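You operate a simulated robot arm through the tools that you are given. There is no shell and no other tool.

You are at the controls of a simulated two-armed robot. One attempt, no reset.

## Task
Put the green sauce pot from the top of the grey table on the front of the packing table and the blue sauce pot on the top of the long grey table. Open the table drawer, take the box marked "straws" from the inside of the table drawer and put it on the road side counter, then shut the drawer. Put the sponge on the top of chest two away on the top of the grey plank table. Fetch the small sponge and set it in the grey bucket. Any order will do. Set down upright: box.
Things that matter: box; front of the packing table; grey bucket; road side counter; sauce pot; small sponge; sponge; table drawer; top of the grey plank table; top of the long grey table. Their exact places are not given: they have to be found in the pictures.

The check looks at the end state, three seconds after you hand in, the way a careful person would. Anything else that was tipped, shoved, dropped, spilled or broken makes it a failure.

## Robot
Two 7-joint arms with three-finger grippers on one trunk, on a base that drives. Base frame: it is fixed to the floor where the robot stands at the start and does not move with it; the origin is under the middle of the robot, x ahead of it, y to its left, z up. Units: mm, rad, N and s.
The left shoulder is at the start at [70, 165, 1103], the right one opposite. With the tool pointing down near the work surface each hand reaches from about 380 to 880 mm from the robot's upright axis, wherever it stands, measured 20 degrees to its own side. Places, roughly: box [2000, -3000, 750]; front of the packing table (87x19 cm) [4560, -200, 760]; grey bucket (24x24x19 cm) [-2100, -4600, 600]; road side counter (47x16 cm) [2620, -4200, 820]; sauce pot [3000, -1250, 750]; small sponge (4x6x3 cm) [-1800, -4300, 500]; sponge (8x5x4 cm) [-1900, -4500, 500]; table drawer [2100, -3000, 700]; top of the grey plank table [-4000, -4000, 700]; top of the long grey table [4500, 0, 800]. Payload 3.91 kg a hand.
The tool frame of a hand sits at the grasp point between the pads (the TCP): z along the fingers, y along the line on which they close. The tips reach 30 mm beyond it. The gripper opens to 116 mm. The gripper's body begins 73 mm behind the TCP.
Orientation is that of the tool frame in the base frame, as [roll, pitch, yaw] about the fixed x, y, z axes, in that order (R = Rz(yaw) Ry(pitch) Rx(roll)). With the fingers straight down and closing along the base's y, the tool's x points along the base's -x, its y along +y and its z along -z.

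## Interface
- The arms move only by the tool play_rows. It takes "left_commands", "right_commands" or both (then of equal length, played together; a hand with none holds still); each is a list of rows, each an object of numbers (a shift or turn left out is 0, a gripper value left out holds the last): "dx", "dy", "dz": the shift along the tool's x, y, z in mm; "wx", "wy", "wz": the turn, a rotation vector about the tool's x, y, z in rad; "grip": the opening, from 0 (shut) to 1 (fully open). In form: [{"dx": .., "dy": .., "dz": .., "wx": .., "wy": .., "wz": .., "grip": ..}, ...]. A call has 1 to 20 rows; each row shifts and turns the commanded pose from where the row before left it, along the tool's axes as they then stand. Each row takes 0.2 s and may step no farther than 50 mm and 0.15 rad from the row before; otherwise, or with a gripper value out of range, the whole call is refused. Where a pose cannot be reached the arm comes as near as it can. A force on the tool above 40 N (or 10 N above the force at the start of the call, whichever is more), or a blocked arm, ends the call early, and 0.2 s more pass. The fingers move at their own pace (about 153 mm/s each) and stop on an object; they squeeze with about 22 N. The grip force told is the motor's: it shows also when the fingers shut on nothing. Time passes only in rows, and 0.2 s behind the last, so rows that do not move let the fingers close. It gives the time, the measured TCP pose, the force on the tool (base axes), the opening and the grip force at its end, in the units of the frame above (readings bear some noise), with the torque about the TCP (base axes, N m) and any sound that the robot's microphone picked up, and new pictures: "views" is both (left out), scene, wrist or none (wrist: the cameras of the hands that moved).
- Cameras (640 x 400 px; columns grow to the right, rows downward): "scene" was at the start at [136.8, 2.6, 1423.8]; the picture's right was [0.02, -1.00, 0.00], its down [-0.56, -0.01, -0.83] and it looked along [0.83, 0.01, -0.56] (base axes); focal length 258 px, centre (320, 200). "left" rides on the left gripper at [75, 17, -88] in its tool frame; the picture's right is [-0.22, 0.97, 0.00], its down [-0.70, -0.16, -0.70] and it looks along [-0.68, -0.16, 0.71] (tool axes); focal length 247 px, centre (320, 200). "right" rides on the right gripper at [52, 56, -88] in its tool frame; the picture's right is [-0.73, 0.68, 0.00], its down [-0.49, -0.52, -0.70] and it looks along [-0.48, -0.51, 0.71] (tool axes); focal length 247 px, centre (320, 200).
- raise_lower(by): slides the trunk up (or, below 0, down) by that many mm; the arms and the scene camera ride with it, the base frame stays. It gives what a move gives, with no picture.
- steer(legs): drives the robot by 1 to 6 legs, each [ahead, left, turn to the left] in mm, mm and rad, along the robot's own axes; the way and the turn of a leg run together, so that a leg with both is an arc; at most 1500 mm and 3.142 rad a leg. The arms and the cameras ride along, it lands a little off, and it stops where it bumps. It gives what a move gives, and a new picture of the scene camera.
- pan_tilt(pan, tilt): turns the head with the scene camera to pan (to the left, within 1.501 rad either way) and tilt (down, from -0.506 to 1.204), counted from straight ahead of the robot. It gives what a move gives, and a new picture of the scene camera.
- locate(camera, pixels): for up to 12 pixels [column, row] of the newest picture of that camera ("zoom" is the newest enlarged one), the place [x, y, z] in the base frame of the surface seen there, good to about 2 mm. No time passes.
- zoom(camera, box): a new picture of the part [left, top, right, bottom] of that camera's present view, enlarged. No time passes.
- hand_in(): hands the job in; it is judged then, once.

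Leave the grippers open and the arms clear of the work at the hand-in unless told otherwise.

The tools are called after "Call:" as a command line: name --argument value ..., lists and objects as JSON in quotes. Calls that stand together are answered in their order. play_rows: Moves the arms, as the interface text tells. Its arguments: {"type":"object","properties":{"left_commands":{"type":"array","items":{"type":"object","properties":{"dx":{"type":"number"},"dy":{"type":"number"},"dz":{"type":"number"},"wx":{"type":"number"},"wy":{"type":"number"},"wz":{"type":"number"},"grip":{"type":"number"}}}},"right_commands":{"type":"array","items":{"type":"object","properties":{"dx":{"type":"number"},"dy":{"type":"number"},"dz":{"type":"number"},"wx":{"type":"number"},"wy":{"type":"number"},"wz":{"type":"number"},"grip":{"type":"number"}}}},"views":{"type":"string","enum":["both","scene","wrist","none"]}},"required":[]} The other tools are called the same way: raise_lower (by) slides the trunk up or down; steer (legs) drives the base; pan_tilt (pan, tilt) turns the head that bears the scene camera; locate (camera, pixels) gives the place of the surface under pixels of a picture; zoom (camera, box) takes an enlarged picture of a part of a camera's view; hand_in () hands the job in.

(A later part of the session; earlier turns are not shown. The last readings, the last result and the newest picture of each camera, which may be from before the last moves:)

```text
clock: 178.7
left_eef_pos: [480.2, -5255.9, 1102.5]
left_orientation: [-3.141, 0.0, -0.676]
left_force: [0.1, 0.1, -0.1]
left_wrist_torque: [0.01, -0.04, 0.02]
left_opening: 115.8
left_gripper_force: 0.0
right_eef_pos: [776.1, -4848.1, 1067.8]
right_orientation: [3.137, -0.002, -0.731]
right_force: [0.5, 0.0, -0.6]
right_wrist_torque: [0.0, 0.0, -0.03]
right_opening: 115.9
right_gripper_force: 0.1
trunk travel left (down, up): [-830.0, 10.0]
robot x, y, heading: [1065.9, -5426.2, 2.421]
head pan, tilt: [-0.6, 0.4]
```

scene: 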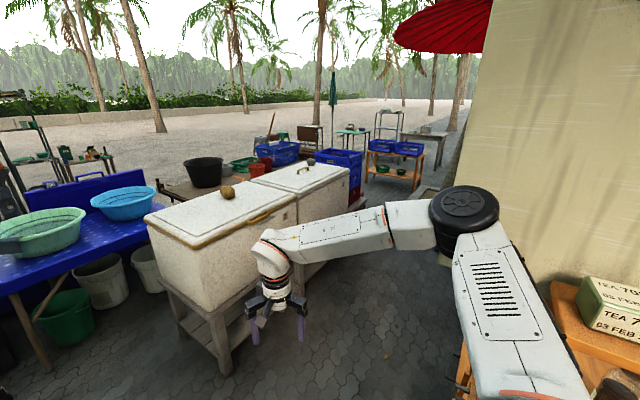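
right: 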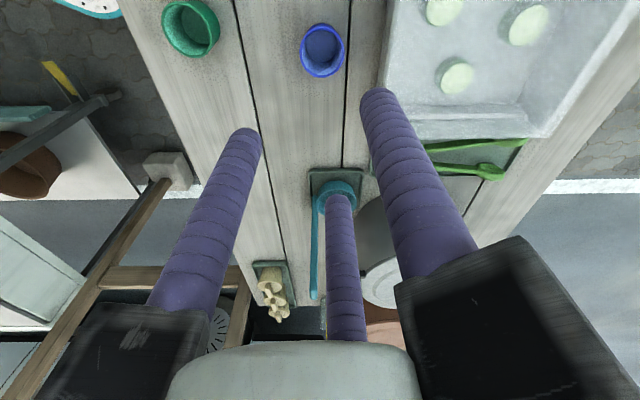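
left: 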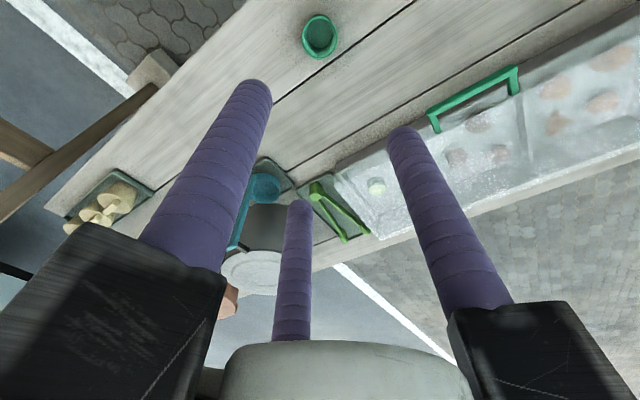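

Call:
locate --camera "scene" --pixels '[[228, 375], [345, 262], [440, 280], [400, 300], [465, 320], [228, 190], [410, 190], [390, 165], [305, 345], [360, 250], [420, 180], [350, 205]]'

Call:
zoom --camera "scene" --box '[330, 60, 500, 260]'

```text
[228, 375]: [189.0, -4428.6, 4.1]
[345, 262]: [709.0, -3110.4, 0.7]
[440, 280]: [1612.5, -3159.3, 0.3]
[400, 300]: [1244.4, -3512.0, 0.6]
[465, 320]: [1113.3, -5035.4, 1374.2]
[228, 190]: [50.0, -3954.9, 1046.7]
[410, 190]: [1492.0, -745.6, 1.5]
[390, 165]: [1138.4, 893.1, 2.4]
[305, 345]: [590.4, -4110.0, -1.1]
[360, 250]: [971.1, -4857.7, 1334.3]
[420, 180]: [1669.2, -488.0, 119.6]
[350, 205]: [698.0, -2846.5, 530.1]
```

```text
2.00 times, centred on (415, 160) of scene
```

zoom: 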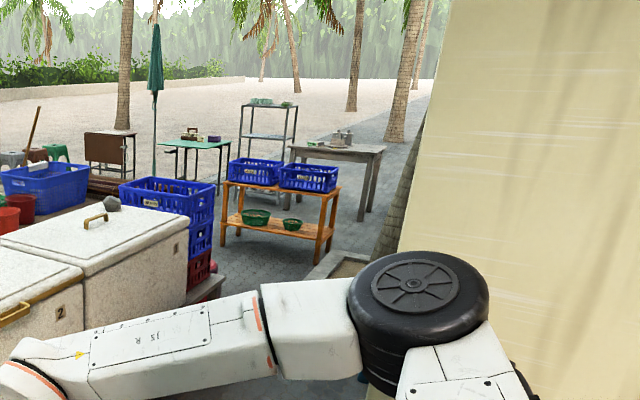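

The passage north between the white chests (east side u≈(189,-4429)–(709,-3110)) and the cart is ~1.3 m wide. I shift a little away from the cart, then turn north.

Call:
steer --legs '[[330, 130, 0], [0, 0, -1.2], [1300, 0, 0]]'

Call:
pan_tilt --pan -0.7 --tilt 0.45

```text
clock: 184.8
left_eef_pos: [690.7, -4676.0, 1106.9]
left_orientation: [3.141, 0.006, -1.876]
left_force: [-0.1, -0.4, -0.9]
left_wrist_torque: [0.01, -0.02, 0.0]
left_opening: 116.1
left_gripper_force: 0.0
right_eef_pos: [1174.6, -4809.1, 1069.6]
right_orientation: [-3.141, -0.005, -1.921]
right_force: [-1.1, 0.8, 0.8]
right_wrist_torque: [0.0, 0.05, 0.04]
right_opening: 116.0
right_gripper_force: 0.2
trunk travel left (down, up): [-830.0, 10.0]
robot x, y, heading: [743.3, -5276.3, 1.225]
head pan, tilt: [-0.6, 0.4]
stopped in leg 3: the robot was blocked; the commanded pose is now the measured one
```

scene: 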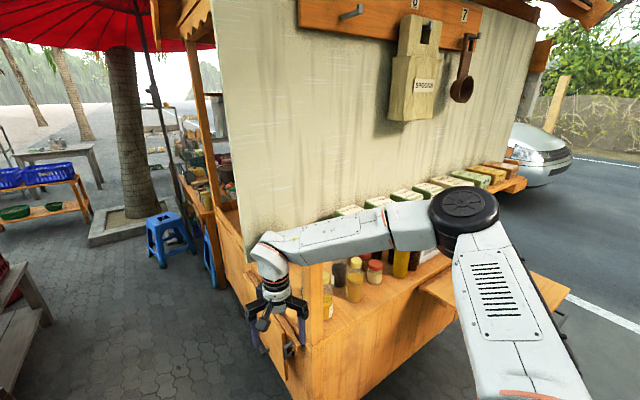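

```text
clock: 185.5
left_eef_pos: [690.6, -4676.7, 1107.2]
left_orientation: [-3.14, 0.006, -1.876]
left_force: [-0.3, 0.1, -0.1]
left_wrist_torque: [-0.01, 0.02, 0.01]
left_opening: 115.7
left_gripper_force: 0.0
right_eef_pos: [1175.8, -4809.0, 1068.8]
right_orientation: [3.141, -0.005, -1.924]
right_force: [-0.8, 0.4, -0.4]
right_wrist_torque: [0.0, -0.01, -0.03]
right_opening: 115.9
right_gripper_force: 0.0
trunk travel left (down, up): [-830.0, 10.0]
robot x, y, heading: [740.0, -5277.2, 1.22]
head pan, tilt: [-0.7, 0.45]
```

scene: 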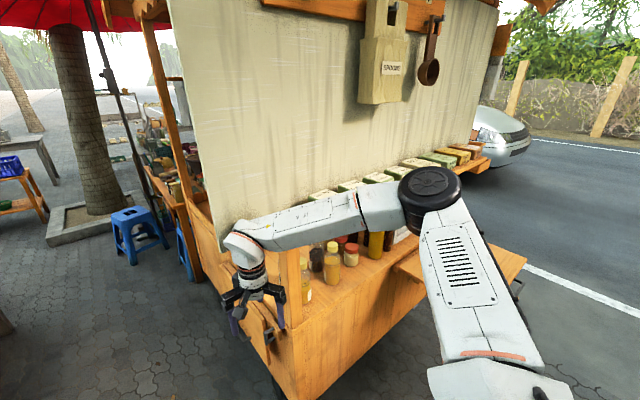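

The robot stopped: the right hand probably met the cart's corner. I look at the right wrist camera and check.

Call:
zoom --camera "right" --box '[0, 0, 640, 400]'

Call:
zoom --camera "scene" --box '[160, 180, 420, 400]'

```text
1.00 times, centred on (320, 200) of right (not enlarged: the box is as wide or as high as the picture)
```

zoom: 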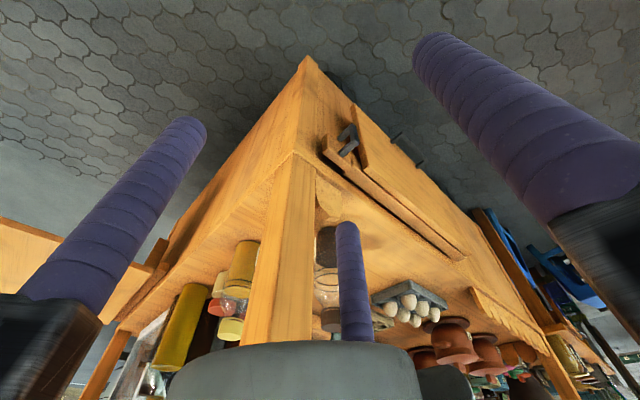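

```text
1.82 times, centred on (290, 290) of scene
```

zoom: 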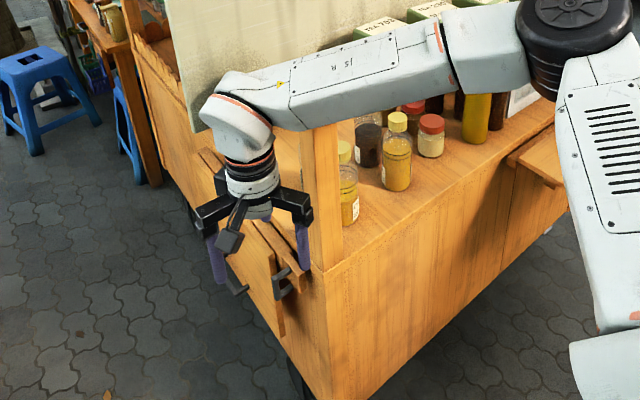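

The right wrist met the cart's corner post. I back off 80 mm and shift left 300 mm, then go north.

Call:
steer --legs '[[-80, 0, 0], [0, 300, 0], [700, 0, 0]]'

```text
clock: 190.3
left_eef_pos: [527.0, -4274.4, 1105.1]
left_orientation: [-3.12, 0.008, -1.934]
left_force: [-0.6, -0.7, 1.0]
left_wrist_torque: [-0.01, -0.06, 0.0]
left_opening: 115.9
left_gripper_force: 0.0
right_eef_pos: [998.9, -4433.2, 1078.6]
right_orientation: [-3.118, 0.002, -1.974]
right_force: [0.2, 0.3, 0.4]
right_wrist_torque: [-0.01, 0.0, 0.03]
right_opening: 116.1
right_gripper_force: 0.1
trunk travel left (down, up): [-830.0, 10.0]
robot x, y, heading: [564.8, -4883.3, 1.163]
head pan, tilt: [-0.7, 0.45]
stopped in leg 3: the robot was blocked; the commanded pose is now the measured one
```

scene: 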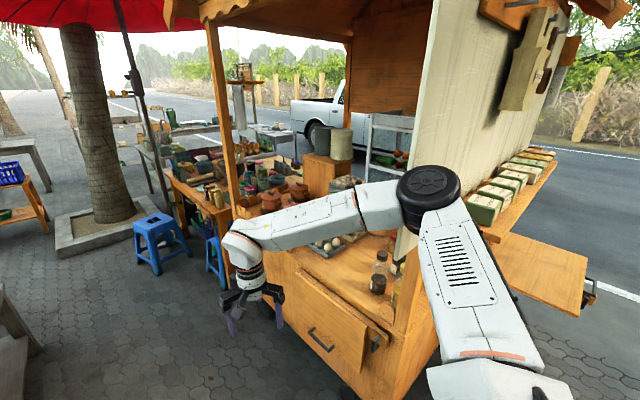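

Blocked again; the right elbow may be touching the cart's panel. I measure the elbow and the panel edge.

Call:
locate --camera "scene" --pixels '[[430, 185], [400, 185], [460, 185], [435, 60], [425, 160], [475, 290], [380, 205], [260, 240], [500, 360]]'

Call:
pan_tilt --pan -1.4 --tilt 0.3

```text
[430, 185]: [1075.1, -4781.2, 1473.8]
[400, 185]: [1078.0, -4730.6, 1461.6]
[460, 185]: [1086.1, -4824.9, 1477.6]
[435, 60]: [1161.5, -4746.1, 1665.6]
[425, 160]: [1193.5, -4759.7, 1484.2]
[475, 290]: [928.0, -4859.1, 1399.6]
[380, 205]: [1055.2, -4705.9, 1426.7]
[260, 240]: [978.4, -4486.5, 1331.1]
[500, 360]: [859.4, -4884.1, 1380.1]
```

```text
clock: 191.4
left_eef_pos: [526.7, -4271.5, 1102.0]
left_orientation: [-3.119, 0.007, -1.936]
left_force: [0.7, 0.2, 0.1]
left_wrist_torque: [0.03, 0.02, 0.01]
left_opening: 115.8
left_gripper_force: 0.0
right_eef_pos: [1001.3, -4434.5, 1076.1]
right_orientation: [-3.117, -0.002, -1.98]
right_force: [0.6, 0.0, 0.1]
right_wrist_torque: [0.01, 0.0, 0.0]
right_opening: 115.9
right_gripper_force: 0.1
trunk travel left (down, up): [-830.0, 10.0]
robot x, y, heading: [567.3, -4881.2, 1.159]
head pan, tilt: [-1.4, 0.3]
```

scene: 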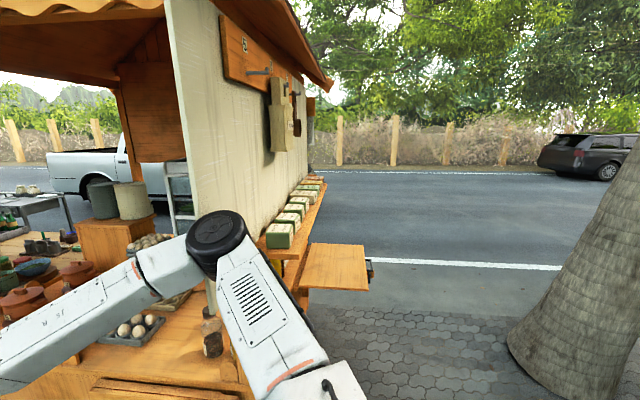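

The elbow touches the beige panel's edge. I look left to measure the chest height before choosing how to pass.

Call:
steer --legs '[[-100, 60, 0]]'

Call:
pan_tilt --pan 0.7 --tilt 0.5

```text
clock: 192.6
left_eef_pos: [465.2, -4338.9, 1102.5]
left_orientation: [3.138, -0.002, -1.939]
left_force: [0.5, -0.4, 0.0]
left_wrist_torque: [0.01, 0.05, 0.0]
left_opening: 115.9
left_gripper_force: 0.0
right_eef_pos: [939.8, -4504.2, 1060.7]
right_orientation: [3.139, -0.018, -1.989]
right_force: [0.2, -0.6, -0.4]
right_wrist_torque: [0.05, 0.05, 0.03]
right_opening: 116.0
right_gripper_force: 0.0
trunk travel left (down, up): [-830.0, 10.0]
robot x, y, heading: [473.8, -4945.9, 1.156]
head pan, tilt: [-1.4, 0.3]
```

scene: 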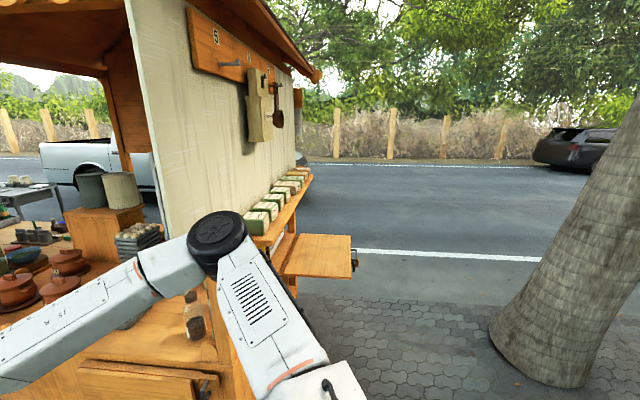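

```text
clock: 194.6
left_eef_pos: [462.0, -4338.5, 1102.2]
left_orientation: [3.141, 0.0, -1.939]
left_force: [-1.0, 0.5, 0.1]
left_wrist_torque: [0.01, 0.03, -0.01]
left_opening: 115.8
left_gripper_force: 0.1
right_eef_pos: [935.2, -4504.0, 1063.0]
right_orientation: [3.141, -0.016, -1.987]
right_force: [0.5, -0.1, -0.4]
right_wrist_torque: [-0.01, 0.0, 0.01]
right_opening: 115.9
right_gripper_force: 0.1
trunk travel left (down, up): [-830.0, 10.0]
robot x, y, heading: [470.9, -4949.3, 1.159]
head pan, tilt: [0.7, 0.499]
```

scene: 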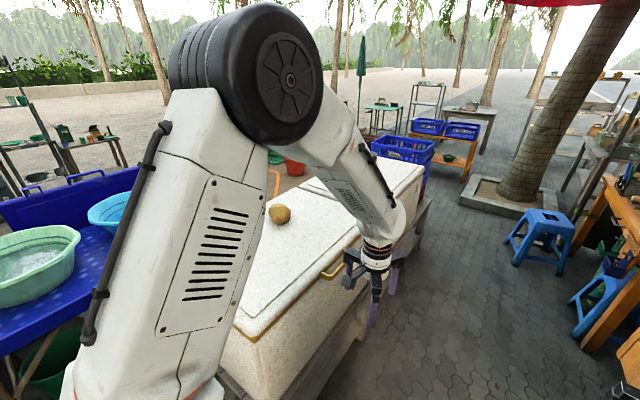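

Call:
locate --camera "scene" --pixels '[[280, 213], [300, 260], [340, 265], [330, 330], [330, 370], [390, 205], [400, 190], [430, 205], [290, 280], [50, 240], [640, 290], [600, 270]]'

Call:
zoom --camera "scene" --box '[230, 100, 440, 400]'

```text
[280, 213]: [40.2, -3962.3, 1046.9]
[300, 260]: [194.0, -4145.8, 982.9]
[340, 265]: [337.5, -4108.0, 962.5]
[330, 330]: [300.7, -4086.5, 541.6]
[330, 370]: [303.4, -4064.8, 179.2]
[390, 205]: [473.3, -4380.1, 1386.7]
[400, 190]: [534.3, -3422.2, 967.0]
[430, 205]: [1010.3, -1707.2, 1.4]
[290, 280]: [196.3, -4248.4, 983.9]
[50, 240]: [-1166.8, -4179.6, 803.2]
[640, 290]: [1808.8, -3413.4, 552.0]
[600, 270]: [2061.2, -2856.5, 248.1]
```

```text
1.33 times, centred on (335, 250) of scene
```

zoom: 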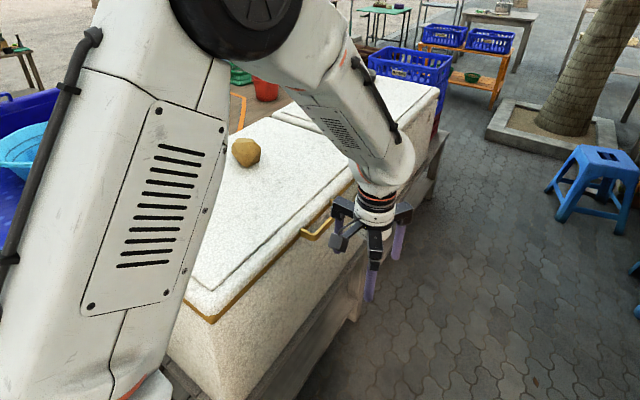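

The chest lid is z≈983; the left hand passes over it fine. Turning left a bit tucks the right elbow away from the panel. I turn 0.26 left and strafe north along the passage.

Call:
steer --legs '[[0, 0, 0.26], [880, -180, 0]]'

Call:
pan_tilt --pan -0.3 --tilt 0.5

```text
clock: 200.2
left_eef_pos: [604.4, -3530.6, 1103.4]
left_orientation: [3.141, 0.0, -1.67]
left_force: [0.0, 0.4, -1.1]
left_wrist_torque: [-0.01, 0.0, 0.02]
left_opening: 116.3
left_gripper_force: 0.1
right_eef_pos: [1106.2, -3563.9, 1062.5]
right_orientation: [3.141, -0.016, -1.719]
right_force: [-0.1, -0.2, -0.3]
right_wrist_torque: [-0.03, -0.04, 0.0]
right_opening: 116.0
right_gripper_force: 0.0
trunk travel left (down, up): [-830.0, 10.0]
robot x, y, heading: [776.2, -4113.7, 1.429]
head pan, tilt: [0.7, 0.499]
```

scene: 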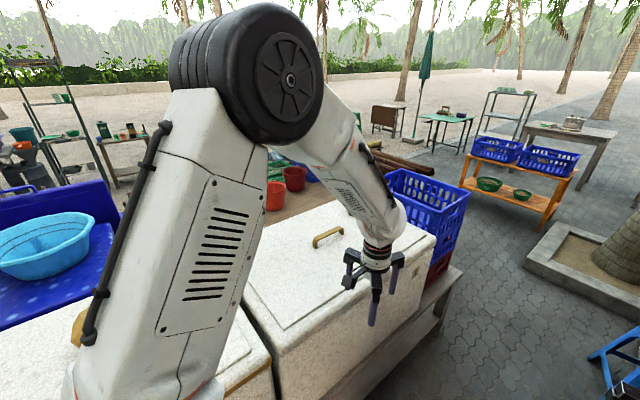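

```text
clock: 201.4
left_eef_pos: [605.0, -3530.2, 1103.1]
left_orientation: [3.142, 0.001, -1.67]
left_force: [-0.4, -0.3, 0.0]
left_wrist_torque: [0.03, -0.02, -0.02]
left_opening: 115.8
left_gripper_force: 0.0
right_eef_pos: [1106.1, -3563.0, 1062.8]
right_orientation: [-3.141, -0.015, -1.718]
right_force: [0.8, 0.2, 0.4]
right_wrist_torque: [0.0, 0.02, 0.03]
right_opening: 116.0
right_gripper_force: 0.1
trunk travel left (down, up): [-830.0, 10.0]
robot x, y, heading: [777.3, -4109.1, 1.426]
head pan, tilt: [-0.3, 0.499]
```

scene: 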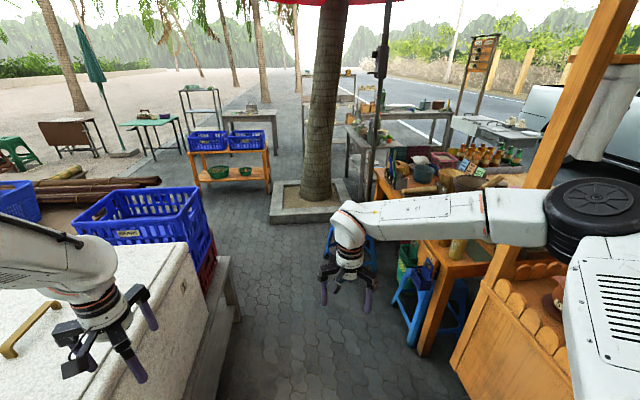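

I see the orange table with two blue stools on this side. I measure them.

Call:
locate --camera "scene" --pixels '[[410, 340], [432, 300], [425, 345], [330, 250], [440, 265], [470, 275], [385, 180], [430, 245], [400, 265], [230, 320], [272, 215], [375, 140]]'

Call:
zoom --camera "scene" --box '[310, 120, 560, 370]'

```text
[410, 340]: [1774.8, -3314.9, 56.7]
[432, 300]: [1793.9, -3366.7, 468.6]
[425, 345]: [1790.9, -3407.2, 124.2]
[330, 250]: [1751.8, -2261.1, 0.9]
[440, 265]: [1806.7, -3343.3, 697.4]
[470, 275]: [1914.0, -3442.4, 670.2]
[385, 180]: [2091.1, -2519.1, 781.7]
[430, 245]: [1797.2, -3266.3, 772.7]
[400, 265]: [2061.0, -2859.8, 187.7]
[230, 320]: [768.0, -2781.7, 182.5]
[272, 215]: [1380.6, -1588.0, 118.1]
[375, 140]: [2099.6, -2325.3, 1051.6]
```

```text
1.60 times, centred on (435, 245) of scene
```

zoom: 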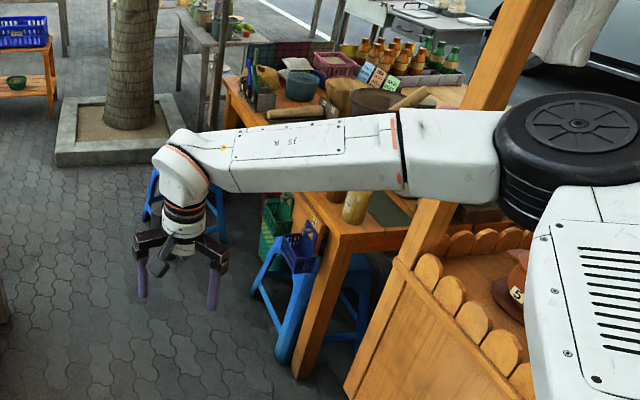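

The orange table's west edge runs at about (1797,-3300) to (2091,-2519), z≈775. I go on north about 800 mm and then turn right toward it.

Call:
steer --legs '[[850, -170, 0], [0, 0, -1.0]]'

Call:
pan_tilt --pan -0.6 --tilt 0.55

```text
clock: 208.6
left_eef_pos: [1465.8, -2841.2, 1102.6]
left_orientation: [3.142, -0.001, -2.667]
left_force: [-0.1, -0.3, 0.6]
left_wrist_torque: [-0.05, -0.01, -0.02]
left_opening: 116.3
left_gripper_force: 0.1
right_eef_pos: [1709.9, -3280.8, 1063.7]
right_orientation: [3.141, -0.016, -2.717]
right_force: [0.3, -0.1, 0.2]
right_wrist_torque: [-0.01, 0.0, 0.02]
right_opening: 116.0
right_gripper_force: 0.1
trunk travel left (down, up): [-830.0, 10.0]
robot x, y, heading: [1069.0, -3300.1, 0.429]
head pan, tilt: [-0.3, 0.499]
```

scene: 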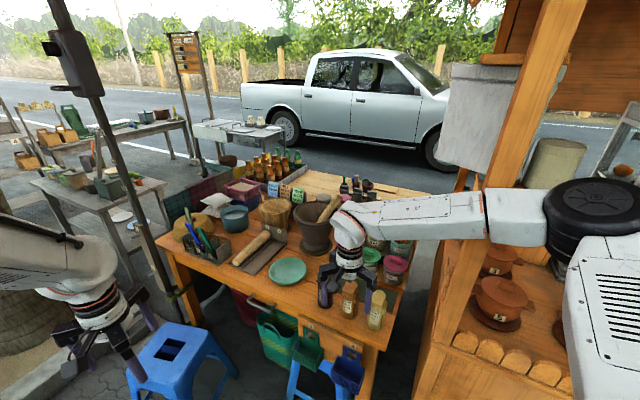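

```text
clock: 209.4
left_eef_pos: [1465.3, -2841.7, 1102.4]
left_orientation: [-3.14, 0.001, -2.667]
left_force: [0.7, -0.7, 0.2]
left_wrist_torque: [0.0, 0.02, 0.02]
left_opening: 115.9
left_gripper_force: 0.1
right_eef_pos: [1708.7, -3280.7, 1062.6]
right_orientation: [-3.141, -0.016, -2.717]
right_force: [0.1, 0.9, 0.2]
right_wrist_torque: [0.01, 0.02, -0.01]
right_opening: 115.9
right_gripper_force: 0.1
trunk travel left (down, up): [-830.0, 10.0]
robot x, y, heading: [1069.7, -3301.0, 0.429]
head pan, tilt: [-0.6, 0.55]
```

scene: 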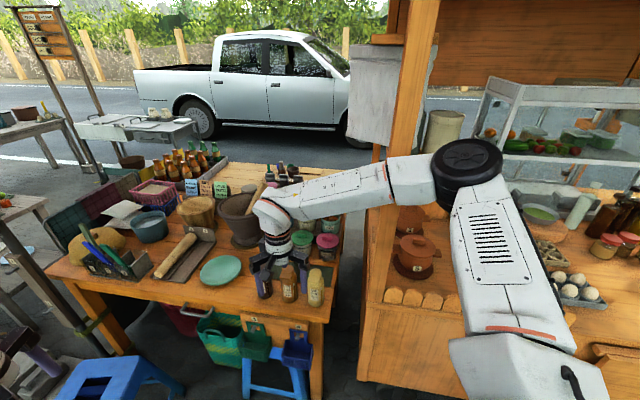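

Call:
zoom --camera "scene" --box '[40, 220, 340, 400]'

Call:
locate --camera "scene" --pixels '[[320, 325], [75, 280], [160, 300], [190, 312], [230, 315], [255, 325], [130, 370], [180, 385], [296, 350], [255, 350], [50, 268], [170, 285]]'

```text
2.13 times, centred on (190, 310) of scene
```

zoom: 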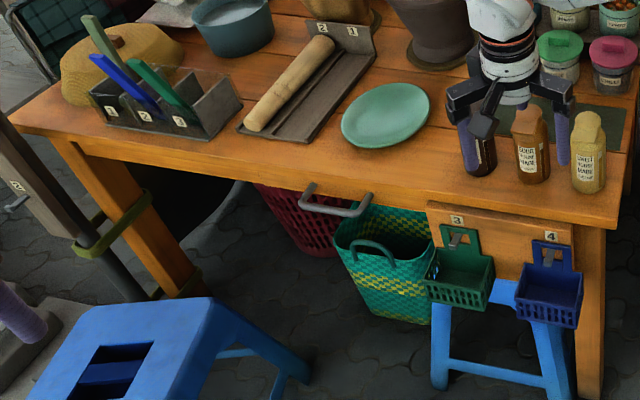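

```text
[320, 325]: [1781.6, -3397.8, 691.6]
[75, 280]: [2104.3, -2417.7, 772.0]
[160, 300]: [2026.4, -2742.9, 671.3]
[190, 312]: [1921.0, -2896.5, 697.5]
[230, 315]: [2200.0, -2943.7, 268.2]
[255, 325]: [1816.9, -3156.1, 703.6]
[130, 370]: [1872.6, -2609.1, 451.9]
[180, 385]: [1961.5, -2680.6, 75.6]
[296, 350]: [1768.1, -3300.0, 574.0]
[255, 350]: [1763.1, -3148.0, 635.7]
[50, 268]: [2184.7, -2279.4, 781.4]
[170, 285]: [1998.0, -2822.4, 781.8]
```

There is a drawer with a grey bar handle in the middle of the orange table's west face, at about (1921,-2896,697). A blue stool stands to its left. I measure the stool and the handle more exactly.

Call:
locate --camera "zoom" --pixels '[[85, 310], [205, 303], [160, 395], [305, 190], [305, 205], [340, 212], [370, 195], [365, 212], [428, 205], [560, 240], [290, 370], [230, 190]]'

Call:
pan_tilt --pan -0.3 --tilt 0.9

```text
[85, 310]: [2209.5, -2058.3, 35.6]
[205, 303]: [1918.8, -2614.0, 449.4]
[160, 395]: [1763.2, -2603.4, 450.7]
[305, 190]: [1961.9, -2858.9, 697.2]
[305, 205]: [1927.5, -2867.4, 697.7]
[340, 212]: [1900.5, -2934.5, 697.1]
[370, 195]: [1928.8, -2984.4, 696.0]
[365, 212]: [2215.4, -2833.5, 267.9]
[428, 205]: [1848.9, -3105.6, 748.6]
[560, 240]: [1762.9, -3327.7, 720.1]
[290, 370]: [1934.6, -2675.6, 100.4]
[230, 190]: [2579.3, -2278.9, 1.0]
```

```text
clock: 210.2
left_eef_pos: [1465.7, -2842.4, 1101.3]
left_orientation: [3.142, 0.0, -2.671]
left_force: [-0.3, 0.0, -0.1]
left_wrist_torque: [0.01, -0.02, 0.01]
left_opening: 116.0
left_gripper_force: 0.0
right_eef_pos: [1709.7, -3280.8, 1064.2]
right_orientation: [3.141, -0.016, -2.718]
right_force: [-0.1, -0.6, -0.1]
right_wrist_torque: [0.01, -0.03, 0.0]
right_opening: 116.1
right_gripper_force: 0.1
trunk travel left (down, up): [-830.0, 10.0]
robot x, y, heading: [1070.5, -3300.6, 0.429]
head pan, tilt: [-0.3, 0.901]
```

scene: 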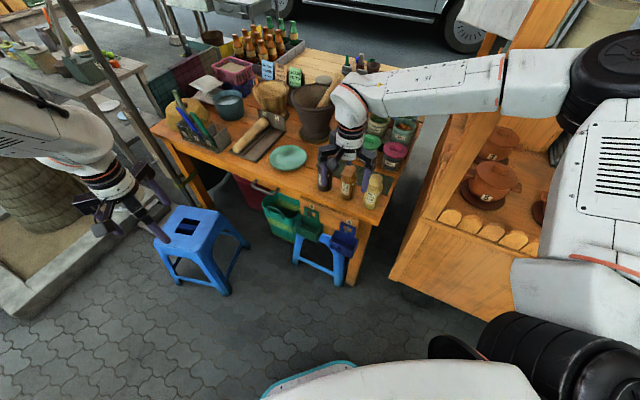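

Call:
locate --camera "scene" --pixels '[[105, 80], [140, 132], [172, 182], [188, 205], [170, 245], [210, 290], [248, 245], [262, 187], [285, 215], [325, 225], [360, 285], [30, 310]]'

Call:
zoom --camera "scene" --box '[130, 120, 400, 300]'

```text
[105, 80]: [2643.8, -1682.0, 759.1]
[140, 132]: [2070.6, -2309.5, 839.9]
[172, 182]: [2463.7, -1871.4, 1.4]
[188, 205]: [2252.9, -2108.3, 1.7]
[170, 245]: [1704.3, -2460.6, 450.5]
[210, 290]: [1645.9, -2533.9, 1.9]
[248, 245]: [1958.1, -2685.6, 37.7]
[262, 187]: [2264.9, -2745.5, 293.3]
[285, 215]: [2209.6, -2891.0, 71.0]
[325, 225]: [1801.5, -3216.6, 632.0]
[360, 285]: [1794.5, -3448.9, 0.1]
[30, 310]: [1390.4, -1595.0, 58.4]
```

```text
2.22 times, centred on (265, 210) of scene
```

zoom: 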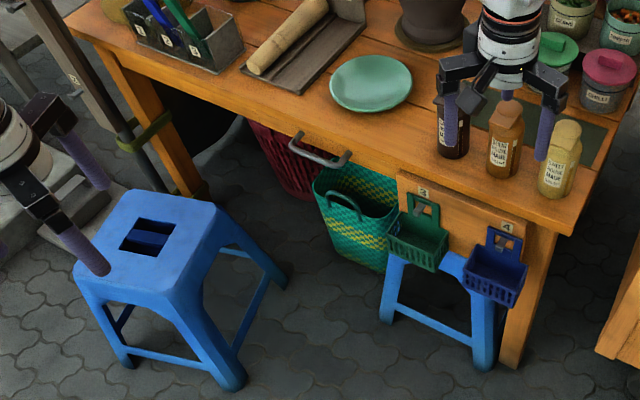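

The handle bar is at u-distance 35 mm in front of the drawer face, ~110 mm wide, centre ≈(1914,-2901,697). I drive to about (1296,-2551) and turn to face the table squarely (heading ≈-0.346).

Call:
steer --legs '[[500, 590, 0], [0, 0, -0.775]]'

Call:
pan_tilt --pan -0.1 --tilt 0.75

```text
clock: 216.4
left_eef_pos: [1895.9, -2505.6, 1102.4]
left_orientation: [-3.141, 0.0, 2.847]
left_force: [0.3, -0.2, -0.7]
left_wrist_torque: [-0.01, -0.02, 0.0]
left_opening: 115.8
left_gripper_force: 0.1
right_eef_pos: [1766.9, -2990.6, 1062.1]
right_orientation: [-3.141, -0.016, 2.797]
right_force: [1.0, -0.5, 0.0]
right_wrist_torque: [-0.02, 0.02, 0.01]
right_opening: 115.8
right_gripper_force: 0.1
trunk travel left (down, up): [-830.0, 10.0]
robot x, y, heading: [1291.5, -2559.0, -0.339]
head pan, tilt: [-0.3, 0.901]
```

scene: 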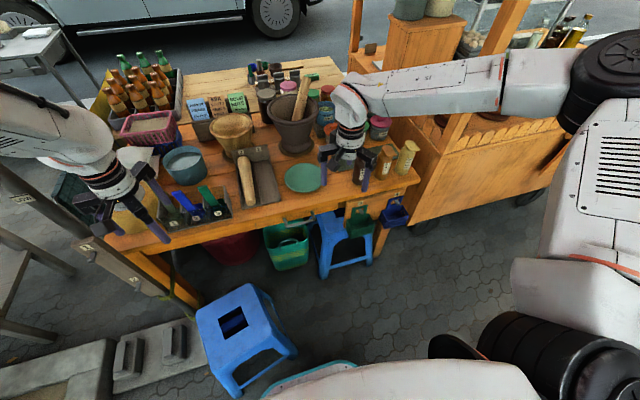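

```text
clock: 217.1
left_eef_pos: [1896.3, -2506.8, 1103.1]
left_orientation: [-3.14, 0.001, 2.845]
left_force: [0.2, 0.3, 0.7]
left_wrist_torque: [0.0, 0.01, 0.0]
left_opening: 116.2
left_gripper_force: 0.1
right_eef_pos: [1767.2, -2990.7, 1062.4]
right_orientation: [3.141, -0.015, 2.799]
right_force: [-0.4, 0.6, 0.5]
right_wrist_torque: [-0.02, -0.02, 0.04]
right_opening: 115.9
right_gripper_force: 0.1
trunk travel left (down, up): [-830.0, 10.0]
robot x, y, heading: [1289.2, -2560.9, -0.338]
head pan, tilt: [-0.099, 0.75]
```

scene: 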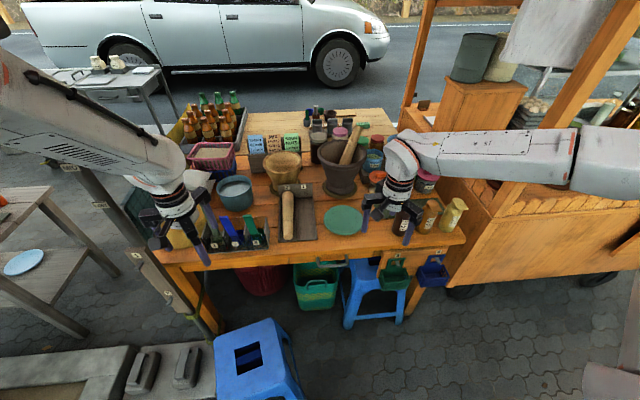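

Call:
zoom --camera "scene" --box '[240, 180, 480, 330]'

```text
2.67 times, centred on (360, 255) of scene
```

zoom: 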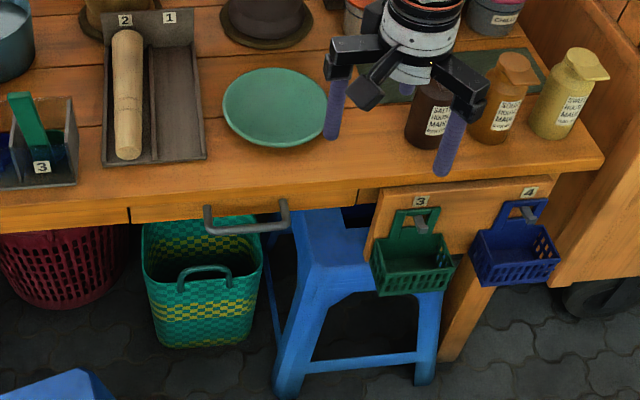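

Call:
locate --camera "zoom" --pixels '[[207, 210], [215, 232], [247, 229], [284, 224], [287, 205], [131, 213], [360, 196], [245, 205], [245, 195], [245, 212], [420, 250], [300, 195]]'

```text
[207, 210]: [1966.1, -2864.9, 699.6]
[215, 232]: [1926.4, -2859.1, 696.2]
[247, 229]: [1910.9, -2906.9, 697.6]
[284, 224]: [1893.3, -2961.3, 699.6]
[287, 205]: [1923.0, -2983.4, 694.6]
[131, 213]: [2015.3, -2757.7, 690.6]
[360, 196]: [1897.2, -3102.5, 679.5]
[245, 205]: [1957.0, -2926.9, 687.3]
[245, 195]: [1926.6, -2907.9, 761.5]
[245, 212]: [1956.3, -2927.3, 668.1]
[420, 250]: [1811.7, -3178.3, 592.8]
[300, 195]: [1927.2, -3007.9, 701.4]
```

The bar's centre is ≈(1909,-2911,695), about 38 mm clear of the drawer face, and the tabletop overhangs it, so I must grip it from the front with the hand horizontal. I back off 100 mm for arm room and lower the trunk 300 mm (both hands are in front of the table edge).

Call:
steer --legs '[[-100, 0, 0]]'

Call:
raise_lower --by -300

Call:
play_rows --right_commands '[{"wy": -0.143}, {"wy": -0.143}, {"wy": -0.143}, {"wy": -0.143}, {"wy": -0.143}, {"wy": -0.143}, {"wy": -0.143}, {"wy": -0.143}, {"wy": -0.143}, {"wy": -0.143}, {"wy": -0.143}, {}, {}]' --views "both"

```text
clock: 218.3
left_eef_pos: [1805.4, -2472.6, 1101.0]
left_orientation: [3.141, -0.002, 2.849]
left_force: [-0.1, -0.4, -0.3]
left_wrist_torque: [-0.01, 0.02, -0.01]
left_opening: 116.1
left_gripper_force: 0.0
right_eef_pos: [1676.3, -2957.9, 1060.6]
right_orientation: [3.141, -0.019, 2.797]
right_force: [-0.1, -1.1, -0.1]
right_wrist_torque: [-0.01, 0.02, -0.01]
right_opening: 116.3
right_gripper_force: 0.1
trunk travel left (down, up): [-830.0, 10.0]
robot x, y, heading: [1199.5, -2525.7, -0.334]
head pan, tilt: [-0.099, 0.75]
```

scene: 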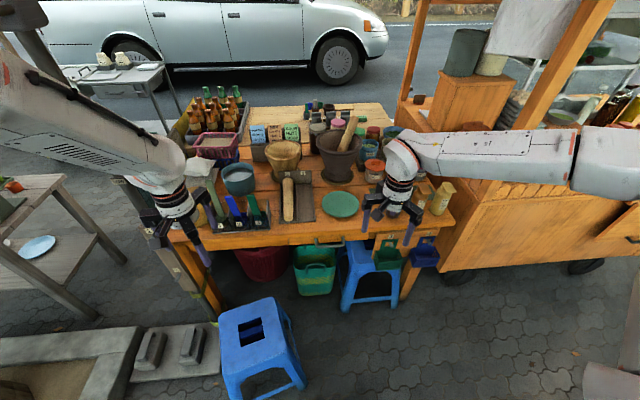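

```text
clock: 221.3
left_eef_pos: [1803.1, -2472.8, 803.7]
left_orientation: [3.141, -0.001, 2.85]
left_force: [-0.3, -0.9, -0.3]
left_wrist_torque: [0.01, 0.03, -0.01]
left_opening: 116.0
left_gripper_force: 0.2
right_eef_pos: [1675.3, -2957.6, 761.9]
right_orientation: [3.141, -0.015, 2.797]
right_force: [-0.1, 0.2, -0.3]
right_wrist_torque: [0.0, 0.01, -0.01]
right_opening: 116.1
right_gripper_force: 0.0
trunk travel left (down, up): [-530.0, 310.0]
robot x, y, heading: [1196.0, -2530.3, -0.339]
head pan, tilt: [-0.099, 0.75]
```

```text
clock: 224.1
left_eef_pos: [1803.9, -2471.7, 802.6]
left_orientation: [3.141, 0.001, 2.849]
left_force: [0.8, -0.1, 0.4]
left_wrist_torque: [0.02, 0.01, 0.0]
left_opening: 115.9
left_gripper_force: 0.1
right_eef_pos: [1674.3, -2957.4, 762.9]
right_orientation: [3.136, 1.555, 2.794]
right_force: [-0.5, -0.6, -0.1]
right_wrist_torque: [-0.01, 0.01, 0.01]
right_opening: 115.8
right_gripper_force: 0.1
trunk travel left (down, up): [-530.0, 310.0]
robot x, y, heading: [1196.8, -2531.4, -0.338]
head pan, tilt: [-0.099, 0.75]
```

scene: 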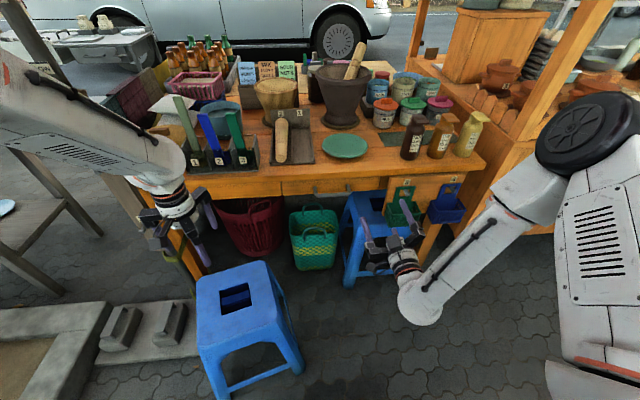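
right: 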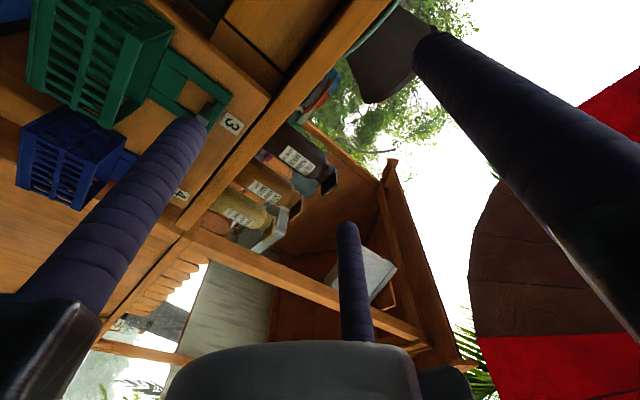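

The hand is now horizontal pointing at the table. I turn it about its own axis by 90° so the fingers close vertically.

Call:
play_rows --right_commands '[{"wz": 0.143}, {"wz": 0.143}, {"wz": 0.143}, {"wz": 0.143}, {"wz": 0.143}, {"wz": 0.143}, {"wz": 0.143}, {"wz": 0.143}, {"wz": 0.143}, {"wz": 0.143}, {"wz": 0.14}, {}, {}]' --views "both"

```text
clock: 226.9
left_eef_pos: [1802.6, -2473.1, 803.5]
left_orientation: [3.141, 0.0, 2.846]
left_force: [0.3, 0.9, -0.8]
left_wrist_torque: [0.0, 0.02, 0.0]
left_opening: 116.0
left_gripper_force: 0.1
right_eef_pos: [1673.0, -2957.9, 763.2]
right_orientation: [1.583, 0.0, 1.227]
right_force: [0.3, -0.2, -0.4]
right_wrist_torque: [-0.01, -0.03, 0.01]
right_opening: 116.1
right_gripper_force: 0.1
trunk travel left (down, up): [-530.0, 310.0]
robot x, y, heading: [1200.3, -2532.5, -0.338]
head pan, tilt: [-0.099, 0.75]
```

scene: 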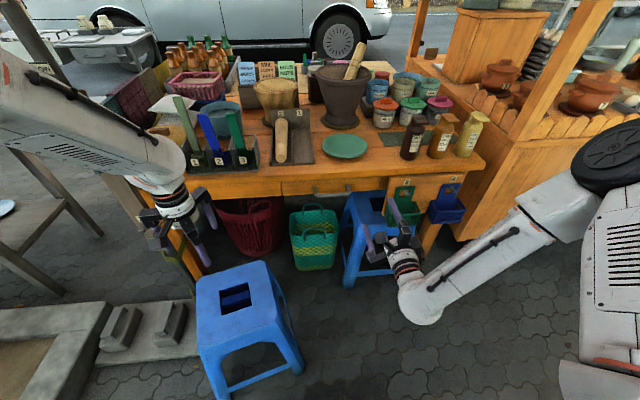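
right: 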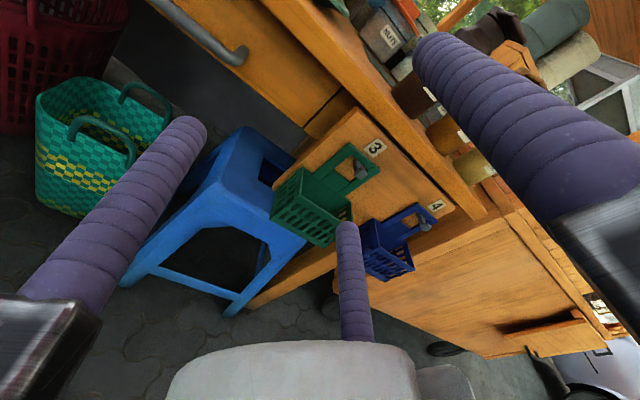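

Oriented well. I bring the hand in front of the bar, 80 mm short of it, with the grip at 0.55.

Call:
play_rows --right_commands '[{"dx": 41, "dy": -23.5, "grip": 0.55}, {"dx": 41, "dy": -23.5}, {"dx": 42, "dy": -23.5}, {"dz": 42}, {"dz": 42}, {"dz": 42}, {}, {}]' --views "both"

```text
clock: 228.7
left_eef_pos: [1803.2, -2472.5, 801.9]
left_orientation: [3.141, 0.0, 2.848]
left_force: [-0.8, -0.1, 0.3]
left_wrist_torque: [0.01, 0.01, 0.0]
left_opening: 115.9
left_gripper_force: 0.0
right_eef_pos: [1834.8, -2880.3, 690.0]
right_orientation: [1.583, 0.002, 1.227]
right_force: [-1.0, 0.9, 0.7]
right_wrist_torque: [0.0, -0.02, 0.0]
right_opening: 63.4
right_gripper_force: 0.2
trunk travel left (down, up): [-530.0, 310.0]
robot x, y, heading: [1196.7, -2526.8, -0.34]
head pan, tilt: [-0.099, 0.75]
```

scene: 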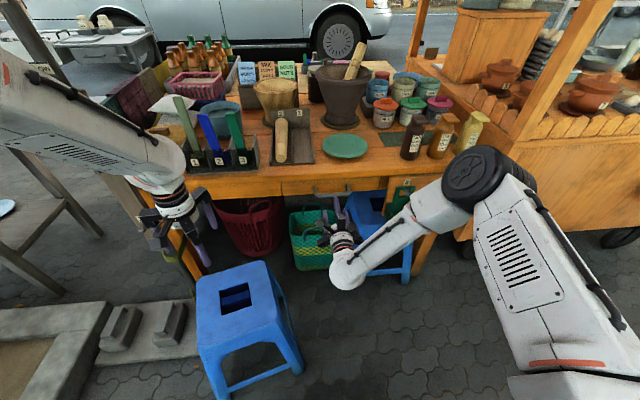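
right: 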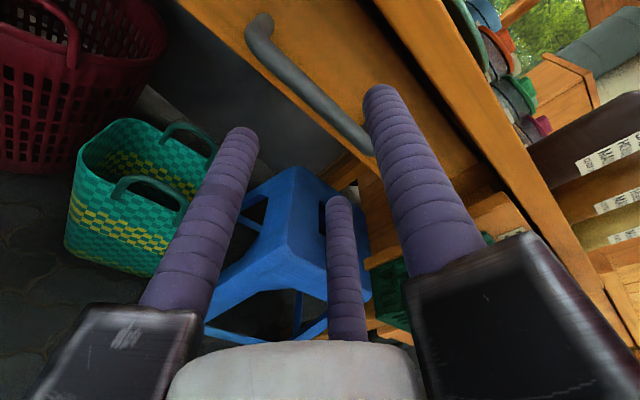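

The bar is visible from (265,35) to (365,145) in the wrist picture. I measure it.

Call:
locate --camera "right" --pixels '[[262, 40], [280, 65], [300, 82], [330, 110], [355, 135], [310, 105], [345, 105], [255, 20], [380, 100], [245, 140], [338, 205], [330, 60]]'

```text
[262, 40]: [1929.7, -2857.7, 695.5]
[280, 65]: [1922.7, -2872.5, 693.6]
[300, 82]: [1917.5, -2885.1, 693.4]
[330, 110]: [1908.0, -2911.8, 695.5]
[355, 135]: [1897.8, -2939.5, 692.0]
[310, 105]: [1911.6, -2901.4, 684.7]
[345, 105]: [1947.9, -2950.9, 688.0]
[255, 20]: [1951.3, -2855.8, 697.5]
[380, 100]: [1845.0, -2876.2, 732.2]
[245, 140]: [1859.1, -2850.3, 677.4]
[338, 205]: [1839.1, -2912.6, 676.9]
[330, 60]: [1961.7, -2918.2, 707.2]
```

Bar centre is z≈690; I lower the hand 5 mm so the upper finger and the two lower ones meet it together, and advance 82 mm.

Call:
play_rows --right_commands '[{"dy": -5}, {"dz": 30}, {"dz": 30}, {"dz": 22}, {}, {}]' --views "wrist"

```text
clock: 230.1
left_eef_pos: [1802.8, -2472.9, 801.5]
left_orientation: [3.141, -0.001, 2.849]
left_force: [0.2, -0.1, 0.0]
left_wrist_torque: [0.02, 0.01, -0.01]
left_opening: 116.2
left_gripper_force: 0.1
right_eef_pos: [1911.7, -2910.6, 682.7]
right_orientation: [1.587, 0.002, 1.227]
right_force: [0.0, -0.5, 0.1]
right_wrist_torque: [0.01, 0.01, 0.0]
right_opening: 63.6
right_gripper_force: 0.1
trunk travel left (down, up): [-530.0, 310.0]
robot x, y, heading: [1198.2, -2529.3, -0.332]
head pan, tilt: [-0.099, 0.75]
```

right: 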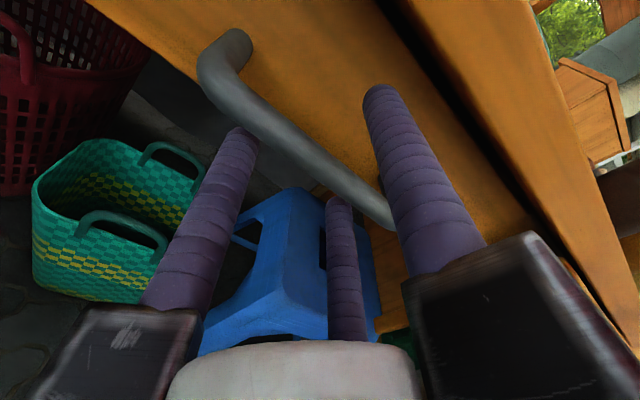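

The bar lies between the upper finger and the two lower ones. I close the grip.

Call:
play_rows --right_commands '[{"grip": 0.35}, {"grip": 0.2}, {"grip": 0.05}, {"grip": 0.0}, {}, {}]' --views "wrist"

```text
clock: 231.5
left_eef_pos: [1803.1, -2472.5, 803.5]
left_orientation: [3.142, 0.001, 2.849]
left_force: [-0.2, -0.7, 0.7]
left_wrist_torque: [-0.01, 0.01, -0.03]
left_opening: 115.7
left_gripper_force: 0.1
right_eef_pos: [1912.6, -2910.1, 685.7]
right_orientation: [1.583, 0.003, 1.226]
right_force: [1.4, 0.0, 6.3]
right_wrist_torque: [0.07, -0.05, 0.04]
right_opening: 23.4
right_gripper_force: 44.8
trunk travel left (down, up): [-530.0, 310.0]
robot x, y, heading: [1195.5, -2528.4, -0.338]
head pan, tilt: [-0.099, 0.75]
```

right: 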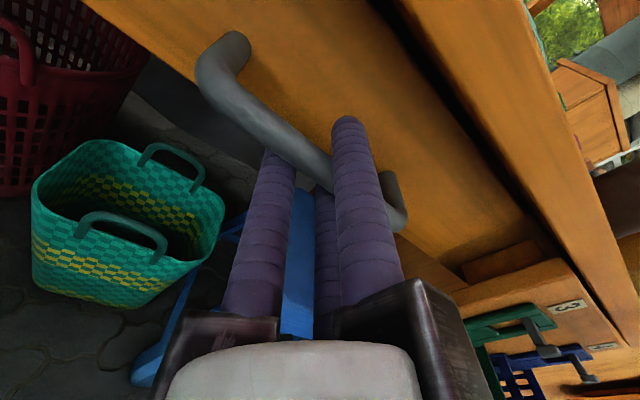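

The bar is clamped (opening 23 mm, 45 N). I pull slowly straight back along the tool axis.

Call:
play_rows --right_commands '[{"dz": -10}, {"dz": -15}, {"dz": -20}, {"dz": -20}, {"dz": -20}, {}]' --views "both"

```text
clock: 232.9
left_eef_pos: [1804.6, -2471.5, 802.3]
left_orientation: [-3.14, 0.001, 2.848]
left_force: [-0.3, 0.4, -0.7]
left_wrist_torque: [0.01, 0.0, 0.02]
left_opening: 116.1
left_gripper_force: 0.1
right_eef_pos: [1830.8, -2882.0, 685.5]
right_orientation: [1.586, 0.003, 1.232]
right_force: [3.6, 14.8, 2.0]
right_wrist_torque: [0.2, -0.04, -0.61]
right_opening: 23.5
right_gripper_force: 45.6
trunk travel left (down, up): [-530.0, 310.0]
robot x, y, heading: [1196.6, -2529.2, -0.337]
head pan, tilt: [-0.099, 0.75]
```

scene: 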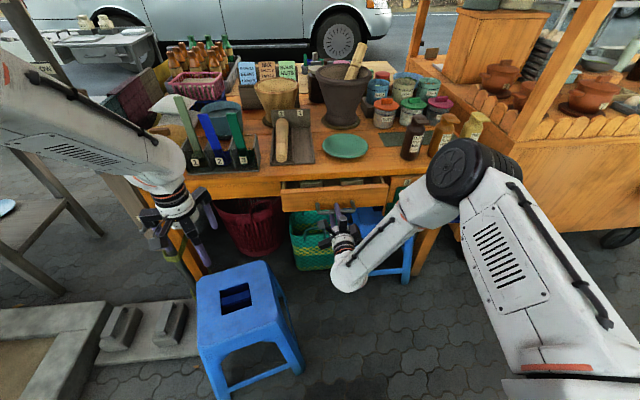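
right: 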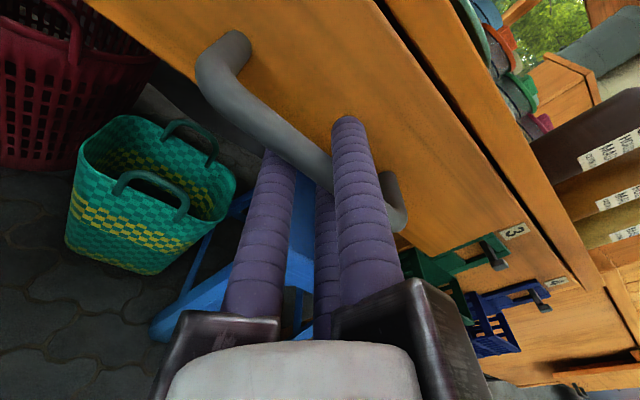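

The drawer comes out (85 mm so far). A side force of ~15 N says my line is slightly off; I correct a little along the bar as I go on.

Call:
play_rows --right_commands '[{"dz": -15, "dx": 2}, {"dz": -20, "dx": 1.5}, {"dz": -20, "dx": 1}, {"dz": -20, "dx": 1}, {"dz": -20, "dx": 1}, {}]' --views "both"

```text
clock: 234.3
left_eef_pos: [1803.4, -2476.6, 803.2]
left_orientation: [3.139, -0.002, 2.844]
left_force: [0.2, 0.2, 0.1]
left_wrist_torque: [0.0, 0.02, 0.0]
left_opening: 115.9
left_gripper_force: 0.0
right_eef_pos: [1742.6, -2848.4, 685.8]
right_orientation: [1.59, 0.0, 1.216]
right_force: [-11.8, -27.6, -17.2]
right_wrist_torque: [0.01, 0.11, -0.36]
right_opening: 23.0
right_gripper_force: 45.2
trunk travel left (down, up): [-530.0, 310.0]
robot x, y, heading: [1197.3, -2529.5, -0.341]
head pan, tilt: [-0.099, 0.75]
```

scene: 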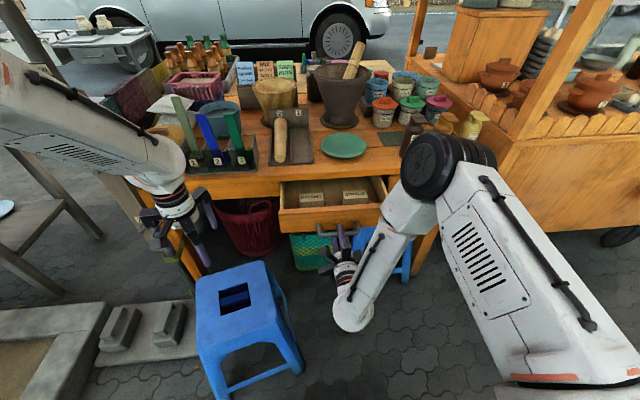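
right: 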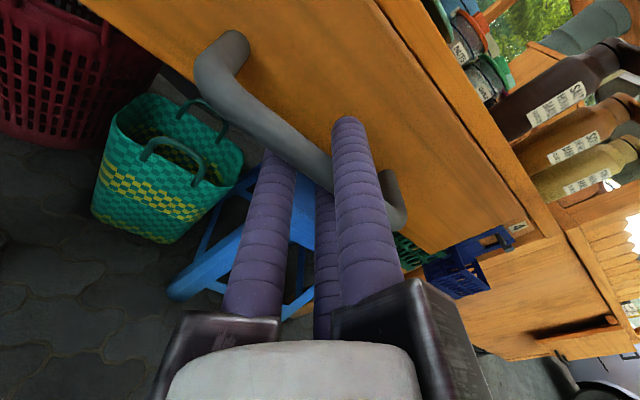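

The drawer is ~180 mm open, with two labelled boxes inside. I zoom in to read the labels.

Call:
zoom --camera "scene" --box '[270, 160, 400, 250]'

```text
4.44 times, centred on (335, 205) of scene
```

zoom: 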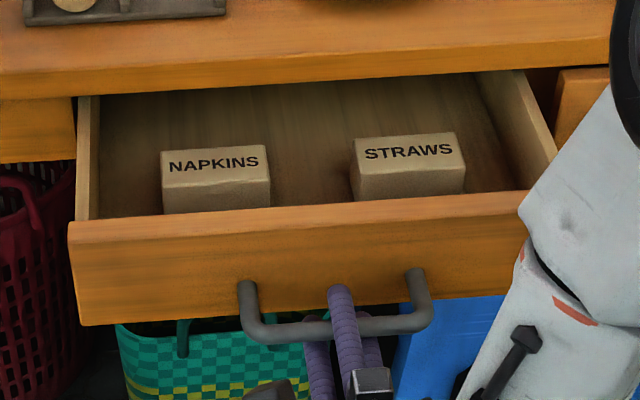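

Left box: NAPKINS; right box: STRAWS. I measure the STRAWS box and the drawer walls.

Call:
locate --camera "zoom" --pixels '[[354, 142], [458, 134], [464, 164], [358, 176], [410, 155], [410, 190], [300, 190], [268, 175], [268, 150], [340, 210], [300, 85], [545, 150]]'

Call:
locate --camera "zoom" --pixels '[[165, 155], [260, 148], [166, 185], [470, 190], [300, 130], [480, 100], [90, 110], [75, 230], [525, 210], [300, 250], [410, 60], [300, 60]]'

```text
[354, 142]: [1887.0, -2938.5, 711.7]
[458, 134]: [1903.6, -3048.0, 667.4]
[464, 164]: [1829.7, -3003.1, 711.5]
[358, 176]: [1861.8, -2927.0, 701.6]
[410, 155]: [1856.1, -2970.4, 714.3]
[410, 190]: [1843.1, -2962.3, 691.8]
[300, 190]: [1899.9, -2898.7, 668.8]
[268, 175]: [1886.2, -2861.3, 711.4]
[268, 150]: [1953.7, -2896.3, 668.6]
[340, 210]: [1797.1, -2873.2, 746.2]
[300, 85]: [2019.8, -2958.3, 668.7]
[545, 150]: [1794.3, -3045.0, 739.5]
```

```text
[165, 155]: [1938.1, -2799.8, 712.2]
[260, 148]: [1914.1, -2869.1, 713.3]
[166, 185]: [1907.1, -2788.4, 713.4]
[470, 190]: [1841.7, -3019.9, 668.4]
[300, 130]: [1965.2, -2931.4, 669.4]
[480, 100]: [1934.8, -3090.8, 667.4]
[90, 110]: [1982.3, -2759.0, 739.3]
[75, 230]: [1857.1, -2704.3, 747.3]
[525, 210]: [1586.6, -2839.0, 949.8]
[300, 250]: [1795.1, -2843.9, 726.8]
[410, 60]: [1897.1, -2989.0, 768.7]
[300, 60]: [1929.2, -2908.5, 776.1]
```

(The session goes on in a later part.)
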